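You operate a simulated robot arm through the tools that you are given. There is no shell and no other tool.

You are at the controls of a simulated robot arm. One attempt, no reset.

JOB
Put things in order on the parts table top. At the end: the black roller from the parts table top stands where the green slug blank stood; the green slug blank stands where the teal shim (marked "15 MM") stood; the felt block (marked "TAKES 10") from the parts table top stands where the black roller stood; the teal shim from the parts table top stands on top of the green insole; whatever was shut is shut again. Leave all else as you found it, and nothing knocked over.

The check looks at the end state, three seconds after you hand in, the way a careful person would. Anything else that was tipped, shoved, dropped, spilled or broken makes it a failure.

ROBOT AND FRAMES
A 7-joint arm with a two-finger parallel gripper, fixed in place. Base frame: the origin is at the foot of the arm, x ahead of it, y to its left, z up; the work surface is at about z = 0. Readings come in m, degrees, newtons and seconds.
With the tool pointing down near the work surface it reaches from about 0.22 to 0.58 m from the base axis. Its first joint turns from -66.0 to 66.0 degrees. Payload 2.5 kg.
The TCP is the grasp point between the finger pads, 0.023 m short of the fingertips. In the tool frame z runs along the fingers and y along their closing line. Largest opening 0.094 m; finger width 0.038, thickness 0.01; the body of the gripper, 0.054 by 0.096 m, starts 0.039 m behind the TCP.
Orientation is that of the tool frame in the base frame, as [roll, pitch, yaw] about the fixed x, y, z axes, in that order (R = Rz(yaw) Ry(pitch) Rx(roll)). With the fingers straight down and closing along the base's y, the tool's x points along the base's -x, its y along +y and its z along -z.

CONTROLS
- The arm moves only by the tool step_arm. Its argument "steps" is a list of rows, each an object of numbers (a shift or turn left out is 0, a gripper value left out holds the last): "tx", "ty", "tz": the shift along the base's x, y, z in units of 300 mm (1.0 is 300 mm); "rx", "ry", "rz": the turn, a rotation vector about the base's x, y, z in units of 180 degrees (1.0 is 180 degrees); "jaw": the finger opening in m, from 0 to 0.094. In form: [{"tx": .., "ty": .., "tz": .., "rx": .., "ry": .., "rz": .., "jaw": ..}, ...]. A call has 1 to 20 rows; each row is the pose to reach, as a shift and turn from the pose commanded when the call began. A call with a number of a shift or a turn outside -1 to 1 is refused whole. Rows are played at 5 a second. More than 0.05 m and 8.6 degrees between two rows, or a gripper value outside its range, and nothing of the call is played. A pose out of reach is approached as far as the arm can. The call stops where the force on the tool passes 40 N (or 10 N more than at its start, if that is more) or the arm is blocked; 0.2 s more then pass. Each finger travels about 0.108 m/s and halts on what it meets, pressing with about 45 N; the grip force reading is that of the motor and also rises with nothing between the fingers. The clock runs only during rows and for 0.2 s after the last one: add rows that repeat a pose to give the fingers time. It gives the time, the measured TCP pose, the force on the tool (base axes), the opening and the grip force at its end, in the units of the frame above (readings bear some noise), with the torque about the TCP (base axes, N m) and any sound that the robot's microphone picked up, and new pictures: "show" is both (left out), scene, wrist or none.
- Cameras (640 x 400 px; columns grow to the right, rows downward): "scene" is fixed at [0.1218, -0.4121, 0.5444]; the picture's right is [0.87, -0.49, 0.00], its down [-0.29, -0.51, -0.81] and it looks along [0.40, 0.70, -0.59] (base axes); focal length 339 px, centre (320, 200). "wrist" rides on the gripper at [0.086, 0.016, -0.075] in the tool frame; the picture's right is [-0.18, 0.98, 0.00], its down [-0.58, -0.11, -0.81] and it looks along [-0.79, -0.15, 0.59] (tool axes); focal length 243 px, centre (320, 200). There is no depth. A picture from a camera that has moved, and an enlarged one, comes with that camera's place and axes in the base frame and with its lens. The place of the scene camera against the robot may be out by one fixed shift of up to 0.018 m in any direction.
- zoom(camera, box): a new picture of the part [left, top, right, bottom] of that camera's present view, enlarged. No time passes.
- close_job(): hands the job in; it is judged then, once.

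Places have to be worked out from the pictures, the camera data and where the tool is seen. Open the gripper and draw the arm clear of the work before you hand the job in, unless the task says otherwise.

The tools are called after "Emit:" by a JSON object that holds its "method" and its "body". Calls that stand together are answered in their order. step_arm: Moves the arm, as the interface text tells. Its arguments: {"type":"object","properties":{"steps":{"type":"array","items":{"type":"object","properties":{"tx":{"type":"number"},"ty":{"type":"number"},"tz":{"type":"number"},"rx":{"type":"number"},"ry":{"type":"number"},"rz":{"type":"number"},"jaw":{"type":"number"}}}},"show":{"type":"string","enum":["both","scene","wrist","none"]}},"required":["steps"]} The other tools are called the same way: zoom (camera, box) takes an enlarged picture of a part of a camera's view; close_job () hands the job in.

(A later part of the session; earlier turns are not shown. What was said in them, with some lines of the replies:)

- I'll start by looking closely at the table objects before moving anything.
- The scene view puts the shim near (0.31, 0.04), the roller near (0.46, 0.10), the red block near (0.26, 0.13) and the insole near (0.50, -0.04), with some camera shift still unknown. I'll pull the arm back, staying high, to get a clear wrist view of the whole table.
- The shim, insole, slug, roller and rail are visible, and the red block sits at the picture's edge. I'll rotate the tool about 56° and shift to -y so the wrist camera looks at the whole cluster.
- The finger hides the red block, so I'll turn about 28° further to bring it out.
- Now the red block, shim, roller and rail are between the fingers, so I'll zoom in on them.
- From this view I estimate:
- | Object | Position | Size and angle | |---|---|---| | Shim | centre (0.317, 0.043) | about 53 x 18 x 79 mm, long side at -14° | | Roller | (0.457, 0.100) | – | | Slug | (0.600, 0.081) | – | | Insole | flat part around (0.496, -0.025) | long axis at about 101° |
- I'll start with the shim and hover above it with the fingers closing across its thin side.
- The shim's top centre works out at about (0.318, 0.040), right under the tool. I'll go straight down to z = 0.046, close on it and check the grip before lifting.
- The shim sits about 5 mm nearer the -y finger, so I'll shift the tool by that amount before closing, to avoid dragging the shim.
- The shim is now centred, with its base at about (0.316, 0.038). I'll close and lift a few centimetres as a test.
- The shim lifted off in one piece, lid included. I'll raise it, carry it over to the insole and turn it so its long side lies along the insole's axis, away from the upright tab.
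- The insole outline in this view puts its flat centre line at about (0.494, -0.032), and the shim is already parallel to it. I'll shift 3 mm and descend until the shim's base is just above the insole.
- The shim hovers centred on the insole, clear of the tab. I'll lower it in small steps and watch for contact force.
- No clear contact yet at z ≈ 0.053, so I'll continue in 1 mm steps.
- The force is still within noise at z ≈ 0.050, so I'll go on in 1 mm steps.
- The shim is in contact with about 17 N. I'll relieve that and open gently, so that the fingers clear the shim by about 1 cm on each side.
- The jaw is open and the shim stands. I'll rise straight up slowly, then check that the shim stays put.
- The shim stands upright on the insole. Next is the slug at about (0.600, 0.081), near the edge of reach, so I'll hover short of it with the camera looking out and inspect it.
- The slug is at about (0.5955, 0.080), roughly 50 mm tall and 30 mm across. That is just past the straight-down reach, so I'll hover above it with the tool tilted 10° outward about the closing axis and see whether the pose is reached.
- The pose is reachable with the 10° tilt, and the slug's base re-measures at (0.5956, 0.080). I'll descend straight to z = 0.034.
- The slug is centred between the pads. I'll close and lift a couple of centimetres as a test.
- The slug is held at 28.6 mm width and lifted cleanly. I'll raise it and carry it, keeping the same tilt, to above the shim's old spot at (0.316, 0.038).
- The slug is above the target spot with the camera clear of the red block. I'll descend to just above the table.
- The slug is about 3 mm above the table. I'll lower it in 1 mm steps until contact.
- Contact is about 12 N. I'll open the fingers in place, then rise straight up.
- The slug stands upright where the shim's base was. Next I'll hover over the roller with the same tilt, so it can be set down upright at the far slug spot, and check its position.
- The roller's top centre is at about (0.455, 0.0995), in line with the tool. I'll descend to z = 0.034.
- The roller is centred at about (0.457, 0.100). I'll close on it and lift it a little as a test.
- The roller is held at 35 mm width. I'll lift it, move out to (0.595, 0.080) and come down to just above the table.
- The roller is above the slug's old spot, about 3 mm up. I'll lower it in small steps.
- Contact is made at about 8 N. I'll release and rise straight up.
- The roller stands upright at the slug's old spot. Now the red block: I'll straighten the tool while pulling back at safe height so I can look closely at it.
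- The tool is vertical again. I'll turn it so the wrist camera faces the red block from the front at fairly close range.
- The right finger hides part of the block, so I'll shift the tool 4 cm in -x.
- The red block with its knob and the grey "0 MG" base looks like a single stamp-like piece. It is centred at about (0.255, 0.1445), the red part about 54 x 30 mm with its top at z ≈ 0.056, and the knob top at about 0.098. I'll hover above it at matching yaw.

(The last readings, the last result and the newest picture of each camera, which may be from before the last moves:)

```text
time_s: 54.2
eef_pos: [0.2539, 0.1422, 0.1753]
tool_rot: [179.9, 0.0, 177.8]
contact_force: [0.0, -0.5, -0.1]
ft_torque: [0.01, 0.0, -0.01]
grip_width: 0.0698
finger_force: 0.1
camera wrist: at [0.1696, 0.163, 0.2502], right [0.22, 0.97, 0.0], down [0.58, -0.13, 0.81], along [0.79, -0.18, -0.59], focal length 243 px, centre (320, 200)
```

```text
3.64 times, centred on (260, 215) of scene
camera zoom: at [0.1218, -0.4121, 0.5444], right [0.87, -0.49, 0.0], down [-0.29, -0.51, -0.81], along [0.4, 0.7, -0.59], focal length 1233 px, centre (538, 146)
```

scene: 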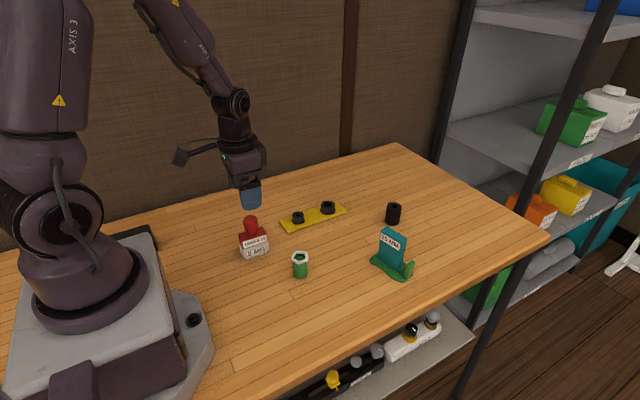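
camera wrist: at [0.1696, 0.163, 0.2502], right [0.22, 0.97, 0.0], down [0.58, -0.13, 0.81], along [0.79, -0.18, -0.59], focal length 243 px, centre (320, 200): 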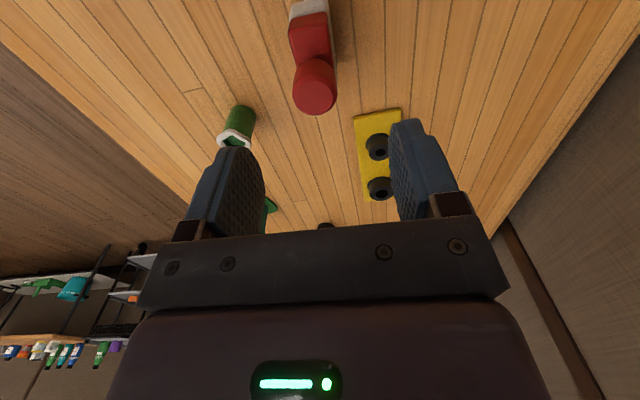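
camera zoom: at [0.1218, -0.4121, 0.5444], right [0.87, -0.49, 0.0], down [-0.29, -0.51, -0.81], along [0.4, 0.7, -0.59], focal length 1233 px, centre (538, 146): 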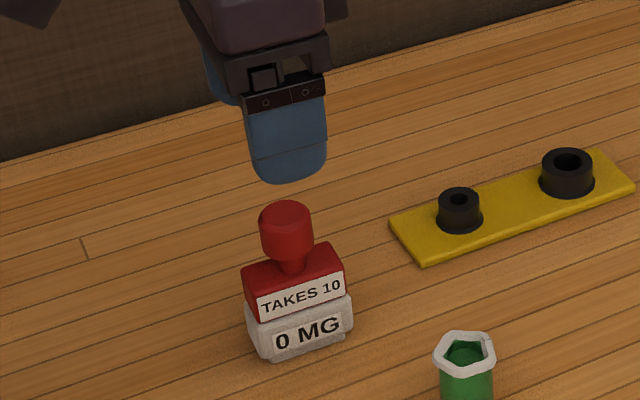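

Seen from above, the block's centre is nearer (0.256, 0.140) with a yaw of about -3°. I'll shift 4 mm and descend to z = 0.069, so the pads meet both the red body and the knob, with clearance above the knob.

Emit:
{"method": "step_arm", "body": {"steps": [{"tx": 0.002, "ty": -0.014, "tz": -0.1, "rz": -0.005}, {"tx": 0.002, "ty": -0.014, "tz": -0.2, "rz": -0.005}, {"tx": 0.002, "ty": -0.014, "tz": -0.29, "rz": -0.005}, {"tx": 0.002, "ty": -0.014, "tz": -0.353, "rz": -0.005}, {"tx": 0.002, "ty": -0.014, "tz": -0.353, "rz": -0.005}]}}

Emit:
{"method": "zoom", "body": {"camera": "wrist", "box": [200, 50, 440, 250]}}

Emit:
{"method": "zoom", "body": {"camera": "scene", "box": [200, 160, 320, 270]}}

```text
time_s: 55.4
eef_pos: [0.2559, 0.1402, 0.0692]
tool_rot: [180.0, 0.0, 176.9]
contact_force: [-0.4, -0.7, 0.7]
ft_torque: [-0.02, -0.03, -0.02]
grip_width: 0.07
finger_force: 0.1
camera wrist: at [0.1703, 0.16, 0.1439], right [0.24, 0.97, 0.0], down [0.57, -0.14, 0.81], along [0.78, -0.19, -0.59], focal length 243 px, centre (320, 200)
```

scene: 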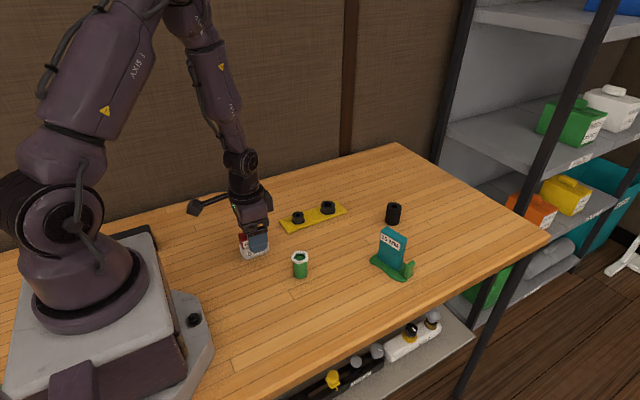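
wrist: 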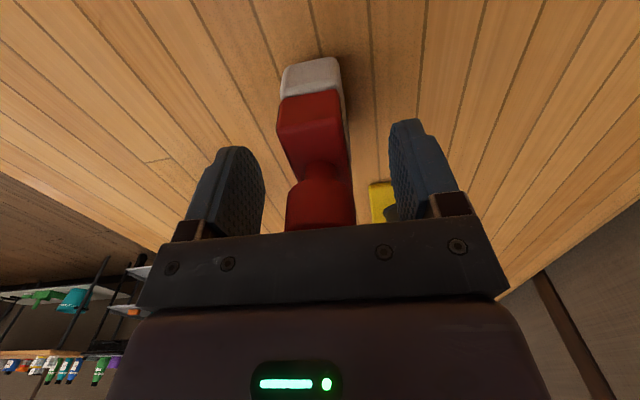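

```text
2.00 times, centred on (320, 150) of wrist
camera zoom: at [0.1703, 0.16, 0.1439], right [0.24, 0.97, 0.0], down [0.57, -0.14, 0.81], along [0.78, -0.19, -0.59], focal length 485 px, centre (320, 300)
```

zoom: 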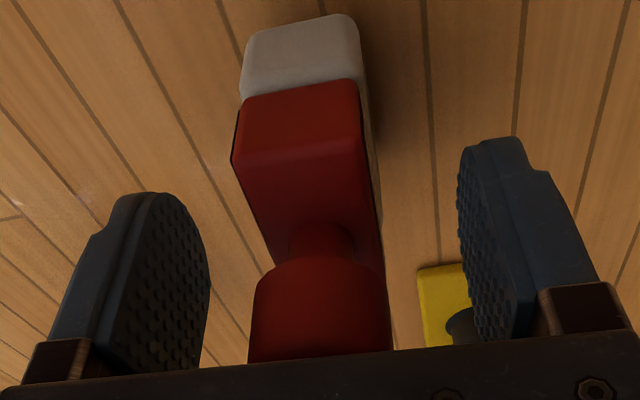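

```text
3.64 times, centred on (260, 215) of scene
camera zoom: at [0.1218, -0.4121, 0.5444], right [0.87, -0.49, 0.0], down [-0.29, -0.51, -0.81], along [0.4, 0.7, -0.59], focal length 1233 px, centre (538, 146)
```

zoom: 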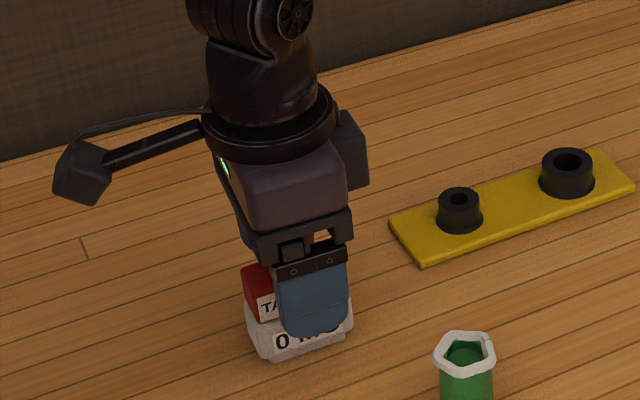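

The knob is centred between the pads. I'll close and lift 1.5 cm, then check whether the grey base comes along.

Emit:
{"method": "step_arm", "body": {"steps": [{"jaw": 0.045}, {"jaw": 0.0}, {"jaw": 0.0}, {"jaw": 0.0}, {"tz": 0.02, "jaw": 0.0}, {"tz": 0.05, "jaw": 0.0}, {"tz": 0.05, "jaw": 0.0}]}}

Emit:
{"method": "zoom", "body": {"camera": "wrist", "box": [200, 50, 440, 250]}}

Emit:
{"method": "zoom", "body": {"camera": "scene", "box": [200, 160, 320, 270]}}

```text
time_s: 57.0
eef_pos: [0.2558, 0.1387, 0.0858]
tool_rot: [180.0, 0.0, 177.0]
contact_force: [-0.4, -0.2, -3.0]
ft_torque: [-0.03, 0.0, -0.03]
grip_width: 0.029
finger_force: 45.0
camera wrist: at [0.1707, 0.1601, 0.1598], right [0.24, 0.97, 0.0], down [0.58, -0.14, 0.81], along [0.78, -0.19, -0.59], focal length 243 px, centre (320, 200)
```

scene: 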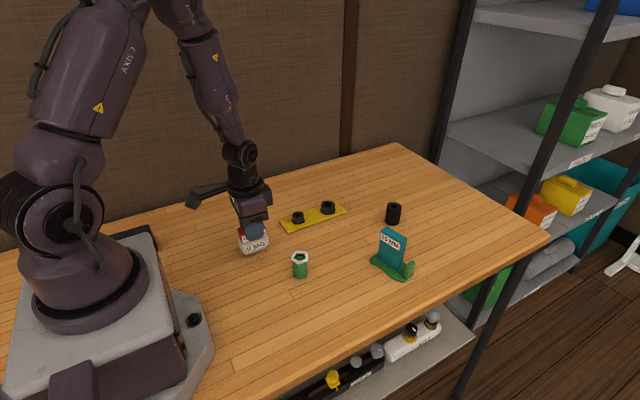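
wrist: 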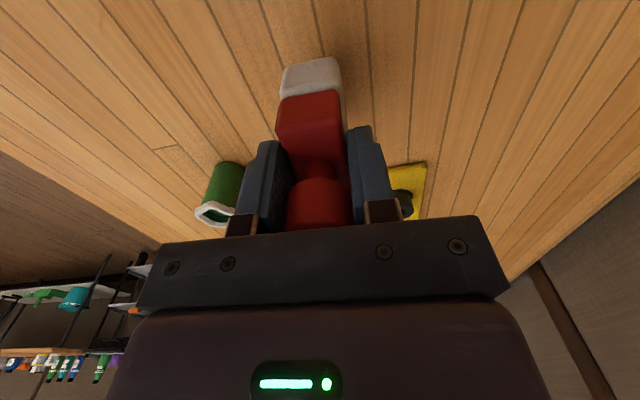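

```text
2.00 times, centred on (320, 150) of wrist
camera zoom: at [0.1707, 0.1601, 0.1598], right [0.24, 0.97, 0.0], down [0.58, -0.14, 0.81], along [0.78, -0.19, -0.59], focal length 485 px, centre (320, 300)
```

zoom: 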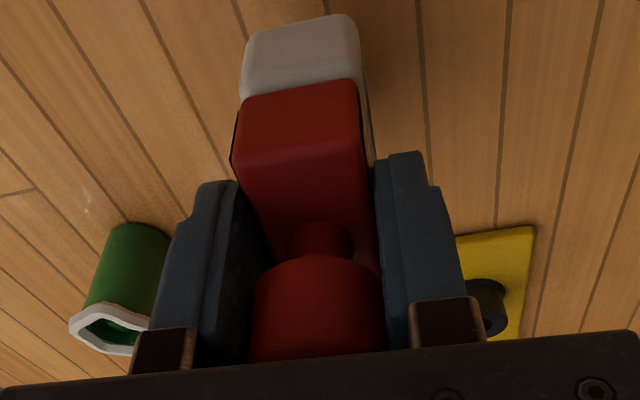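

```text
3.64 times, centred on (260, 215) of scene
camera zoom: at [0.1218, -0.4121, 0.5444], right [0.87, -0.49, 0.0], down [-0.29, -0.51, -0.81], along [0.4, 0.7, -0.59], focal length 1233 px, centre (538, 146)
```

zoom: 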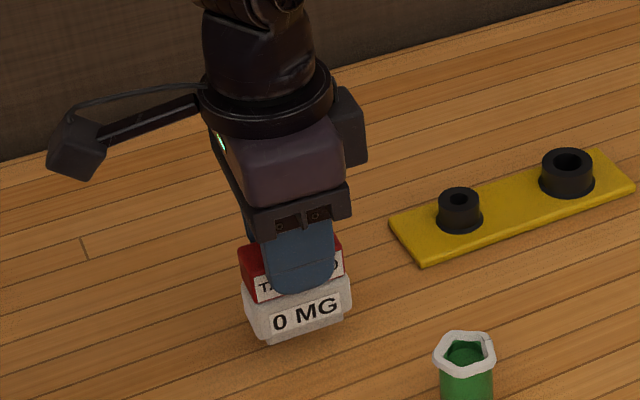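

The whole piece, red and grey, lifted together. I'll raise it and carry it to above the roller's old spot at (0.457, 0.100).

Emit:
{"method": "step_arm", "body": {"steps": [{"tz": 0.1}, {"tz": 0.2}, {"tz": 0.253, "tx": 0.03, "ty": -0.006}, {"tz": 0.253, "tx": 0.14, "ty": -0.028}, {"tz": 0.253, "tx": 0.26, "ty": -0.052}, {"tz": 0.253, "tx": 0.38, "ty": -0.076}, {"tz": 0.253, "tx": 0.5, "ty": -0.1}, {"tz": 0.253, "tx": 0.6, "ty": -0.12}, {"tz": 0.253, "tx": 0.671, "ty": -0.134}, {"tz": 0.253, "tx": 0.671, "ty": -0.134}]}}

Emit:
{"method": "zoom", "body": {"camera": "wrist", "box": [200, 50, 440, 250]}}

```text
time_s: 59.2
eef_pos: [0.4571, 0.1003, 0.1605]
tool_rot: [-180.0, 0.0, 176.9]
contact_force: [0.4, -1.0, -2.1]
ft_torque: [-0.02, 0.0, 0.03]
grip_width: 0.0291
finger_force: 45.1
camera wrist: at [0.3716, 0.1197, 0.236], right [0.24, 0.97, 0.0], down [0.58, -0.14, 0.81], along [0.78, -0.19, -0.59], focal length 243 px, centre (320, 200)
```

scene: 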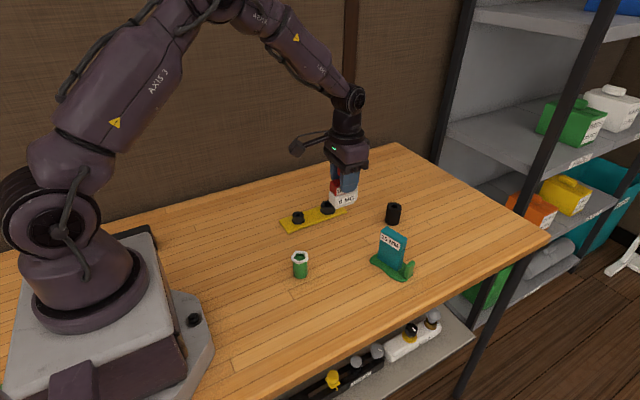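
wrist: 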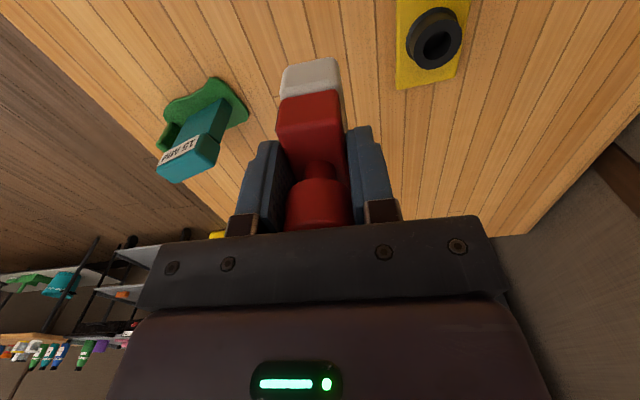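

```text
2.00 times, centred on (320, 150) of wrist
camera zoom: at [0.3716, 0.1197, 0.236], right [0.24, 0.97, 0.0], down [0.58, -0.14, 0.81], along [0.78, -0.19, -0.59], focal length 485 px, centre (320, 300)
```

zoom: 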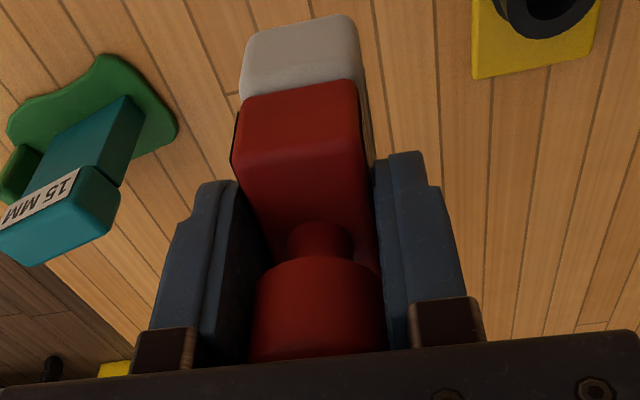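

The block is above the target with nothing in its way. I'll lower it to about 3 mm above the table.

Emit:
{"method": "step_arm", "body": {"steps": [{"tz": -0.1}, {"tz": -0.2}, {"tz": -0.26}, {"tz": -0.293}, {"tz": -0.293}]}}

Emit:
{"method": "zoom", "body": {"camera": "scene", "box": [280, 160, 400, 250]}}

```text
time_s: 60.4
eef_pos: [0.4571, 0.099, 0.0739]
tool_rot: [180.0, 0.0, 177.0]
contact_force: [0.3, 0.5, -2.8]
ft_torque: [0.01, 0.02, 0.0]
grip_width: 0.0293
finger_force: 45.0
camera wrist: at [0.372, 0.1197, 0.1484], right [0.24, 0.97, 0.0], down [0.57, -0.14, 0.81], along [0.78, -0.19, -0.59], focal length 243 px, centre (320, 200)
```

scene: 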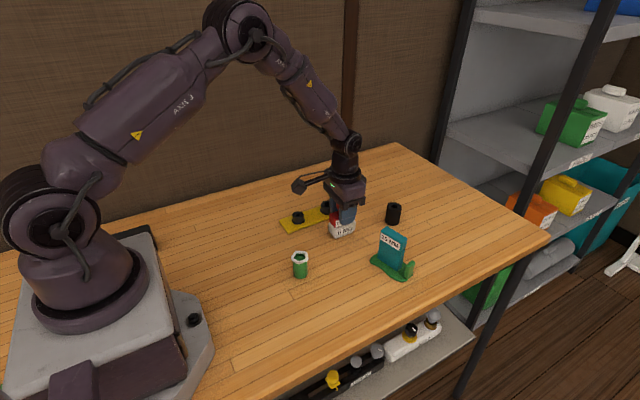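
wrist: 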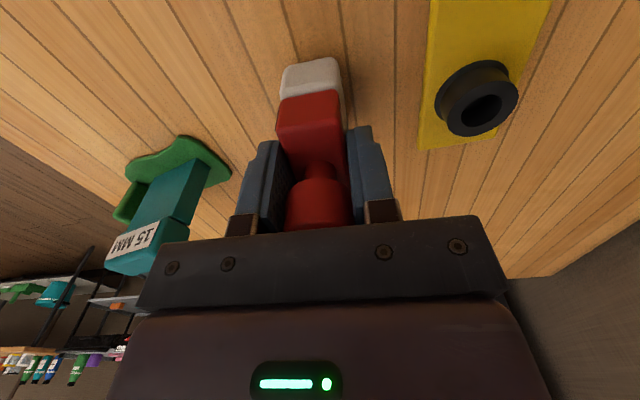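

```text
4.44 times, centred on (340, 205) of scene
camera zoom: at [0.1218, -0.4121, 0.5444], right [0.87, -0.49, 0.0], down [-0.29, -0.51, -0.81], along [0.4, 0.7, -0.59], focal length 1507 px, centre (231, 178)
```

zoom: 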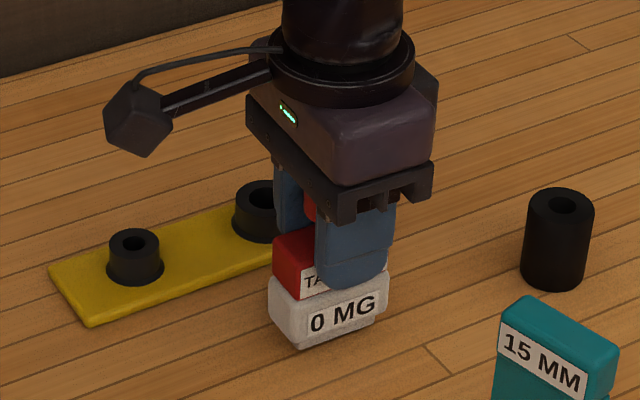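

The block's base lines up within a few mm of where the roller stood. I'll lower it in small steps to contact.

Emit:
{"method": "step_arm", "body": {"steps": [{"tz": -0.0033}, {"tz": -0.008}, {"tz": -0.008}], "show": "none"}}

Emit:
{"method": "step_arm", "body": {"steps": [{"tz": -0.003}, {"tz": -0.003}], "show": "none"}}

```text
time_s: 61.2
eef_pos: [0.4567, 0.0992, 0.0706]
tool_rot: [180.0, 0.0, 177.0]
contact_force: [-0.5, 0.5, -1.6]
ft_torque: [-0.03, -0.02, 0.01]
grip_width: 0.0292
finger_force: 44.4
```

```text
time_s: 61.8
eef_pos: [0.4559, 0.0985, 0.0688]
tool_rot: [-180.0, 0.0, 177.0]
contact_force: [0.4, 0.0, -2.1]
ft_torque: [-0.01, 0.02, -0.01]
grip_width: 0.029
finger_force: 45.4
```

Emit:
{"method": "step_arm", "body": {"steps": [{"tz": -0.003}, {"tz": -0.003}], "show": "none"}}

```text
time_s: 62.4
eef_pos: [0.4562, 0.0994, 0.069]
tool_rot: [-180.0, 0.0, 177.1]
contact_force: [-5.6, -0.1, 8.9]
ft_torque: [-0.16, 0.23, -0.09]
grip_width: 0.0293
finger_force: 45.4
```

The block is on the table, with about 9 N of contact. I'll open and rise straight up, well clear of the knob.

Emit:
{"method": "step_arm", "body": {"steps": [{"tz": 0.0}, {"jaw": 0.035}, {"jaw": 0.045}, {"jaw": 0.06}, {"jaw": 0.06}, {"tz": 0.02}, {"tz": 0.06}, {"tz": 0.18}, {"tz": 0.3}, {"tz": 0.42}, {"tz": 0.42}]}}

Emit:
{"method": "zoom", "body": {"camera": "scene", "box": [220, 180, 440, 300]}}

```text
time_s: 64.8
eef_pos: [0.4574, 0.0987, 0.1952]
tool_rot: [-180.0, 0.0, 177.1]
contact_force: [1.0, -0.4, 1.4]
ft_torque: [0.0, 0.02, -0.02]
grip_width: 0.0601
finger_force: 0.1
camera wrist: at [0.372, 0.1185, 0.2705], right [0.24, 0.97, 0.0], down [0.58, -0.14, 0.81], along [0.78, -0.19, -0.59], focal length 243 px, centre (320, 200)
```

scene: 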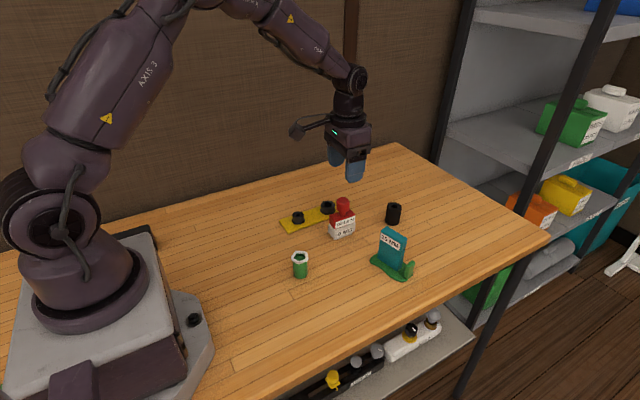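
wrist: 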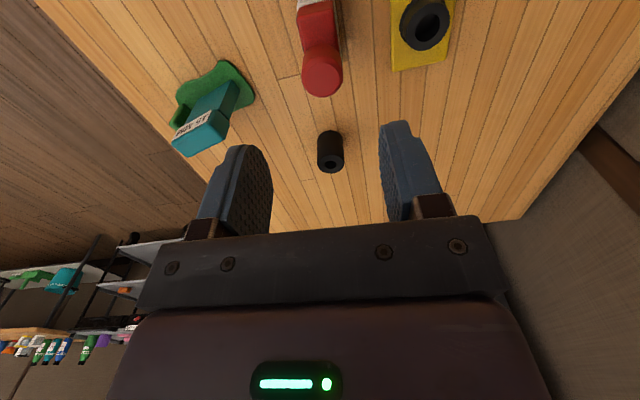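

```text
2.91 times, centred on (330, 240) of scene
camera zoom: at [0.1218, -0.4121, 0.5444], right [0.87, -0.49, 0.0], down [-0.29, -0.51, -0.81], along [0.4, 0.7, -0.59], focal length 986 px, centre (291, 84)
```

zoom: 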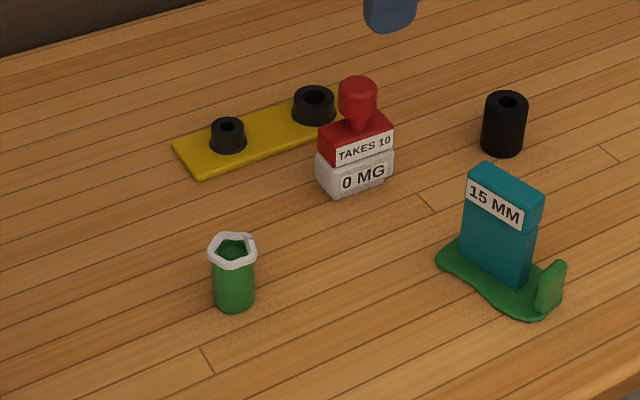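

All four pieces stand where they should and the rail is undisturbed. I'll draw the arm up and back to its starting area, open the gripper fully, and take a last look.

Emit:
{"method": "step_arm", "body": {"steps": [{"tz": 0.13}, {"tz": 0.26, "tx": -0.03, "ty": -0.04}, {"tz": 0.28, "tx": -0.12, "ty": -0.14}, {"tz": 0.28, "tx": -0.22, "ty": -0.25}, {"tz": 0.28, "tx": -0.3, "ty": -0.35}, {"tz": 0.28, "tx": -0.35, "ty": -0.43, "jaw": 0.094}, {"tz": 0.28, "tx": -0.35, "ty": -0.43, "jaw": 0.094}, {"tz": 0.28, "tx": -0.35, "ty": -0.43, "jaw": 0.094}]}}

Emit:
{"method": "zoom", "body": {"camera": "scene", "box": [220, 180, 440, 300]}}

Emit:
{"method": "zoom", "body": {"camera": "wrist", "box": [240, 0, 560, 200]}}

```text
time_s: 66.6
eef_pos: [0.3516, -0.0308, 0.2784]
tool_rot: [-180.0, 0.0, 177.0]
contact_force: [0.3, 0.3, 0.5]
ft_torque: [-0.04, 0.0, 0.0]
grip_width: 0.094
finger_force: 0.1
camera wrist: at [0.2672, -0.01, 0.3538], right [0.24, 0.97, 0.0], down [0.57, -0.14, 0.81], along [0.78, -0.19, -0.59], focal length 243 px, centre (320, 200)
```

scene: 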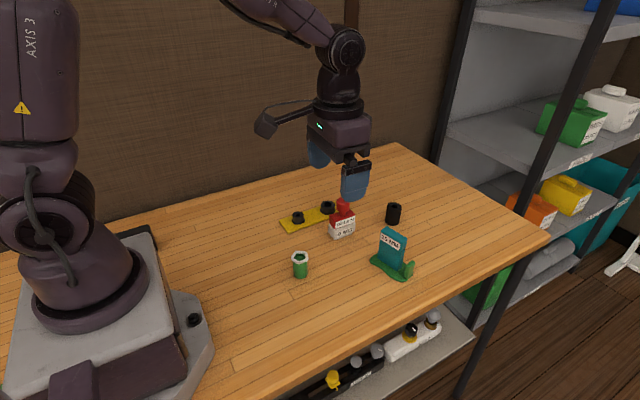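
wrist: 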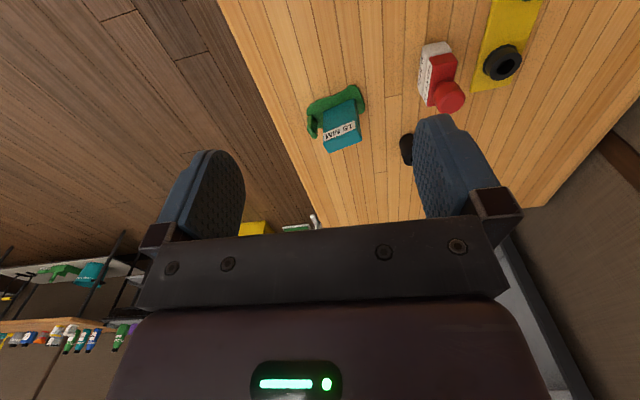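

```text
2.91 times, centred on (330, 240) of scene
camera zoom: at [0.1218, -0.4121, 0.5444], right [0.87, -0.49, 0.0], down [-0.29, -0.51, -0.81], along [0.4, 0.7, -0.59], focal length 986 px, centre (291, 84)
```

zoom: 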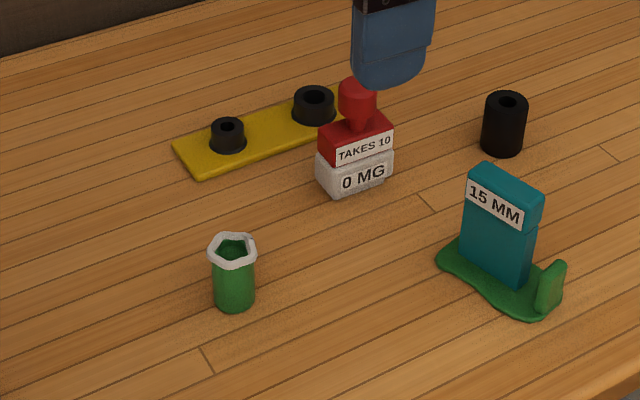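

```text
2.00 times, centred on (400, 100) of wrist
camera zoom: at [0.2672, -0.01, 0.3538], right [0.24, 0.97, 0.0], down [0.57, -0.14, 0.81], along [0.78, -0.19, -0.59], focal length 485 px, centre (160, 400)
```

zoom: 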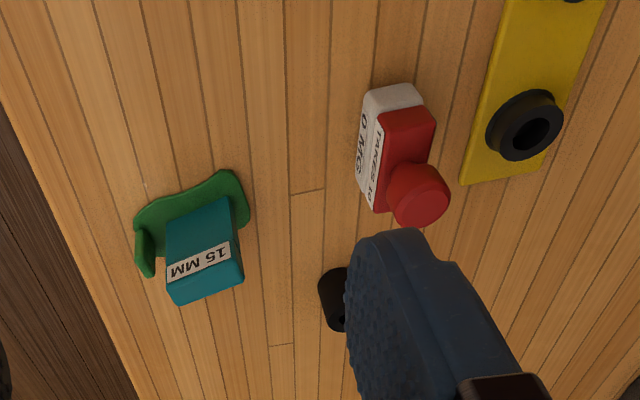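

The shim stands on the insole, the slug is at the shim's spot, the roller at the slug's spot and the felt block at the roller's spot. All are upright, the rail and insole haven't moved, nothing was left open, and the arm is clear with the gripper open, so I'm handing in.

Emit:
{"method": "close_job", "body": {}}

```text
The job is handed in.
```

The job is done and handed in. The last pictures show all four pieces upright in their new places:

- **Teal shim ("15 MM"):** it stands on the flat part of the green insole, clear of the upright tab.
- **Green slug blank:** it stands where the shim stood.
- **Black roller:** it stands where the slug stood.
- **Felt block ("TAKES 10"):** it stands where the roller stood. Its grey "0 MG" base lifted with the red part, so I moved it as one piece.

By the tool readings and camera views, each moved piece is within a few millimetres of its target. The insole and the yellow rail are where they were at the start. I opened nothing, so nothing needed shutting again. The arm is back near its starting pose with the gripper open. I haven't seen the result of the check.
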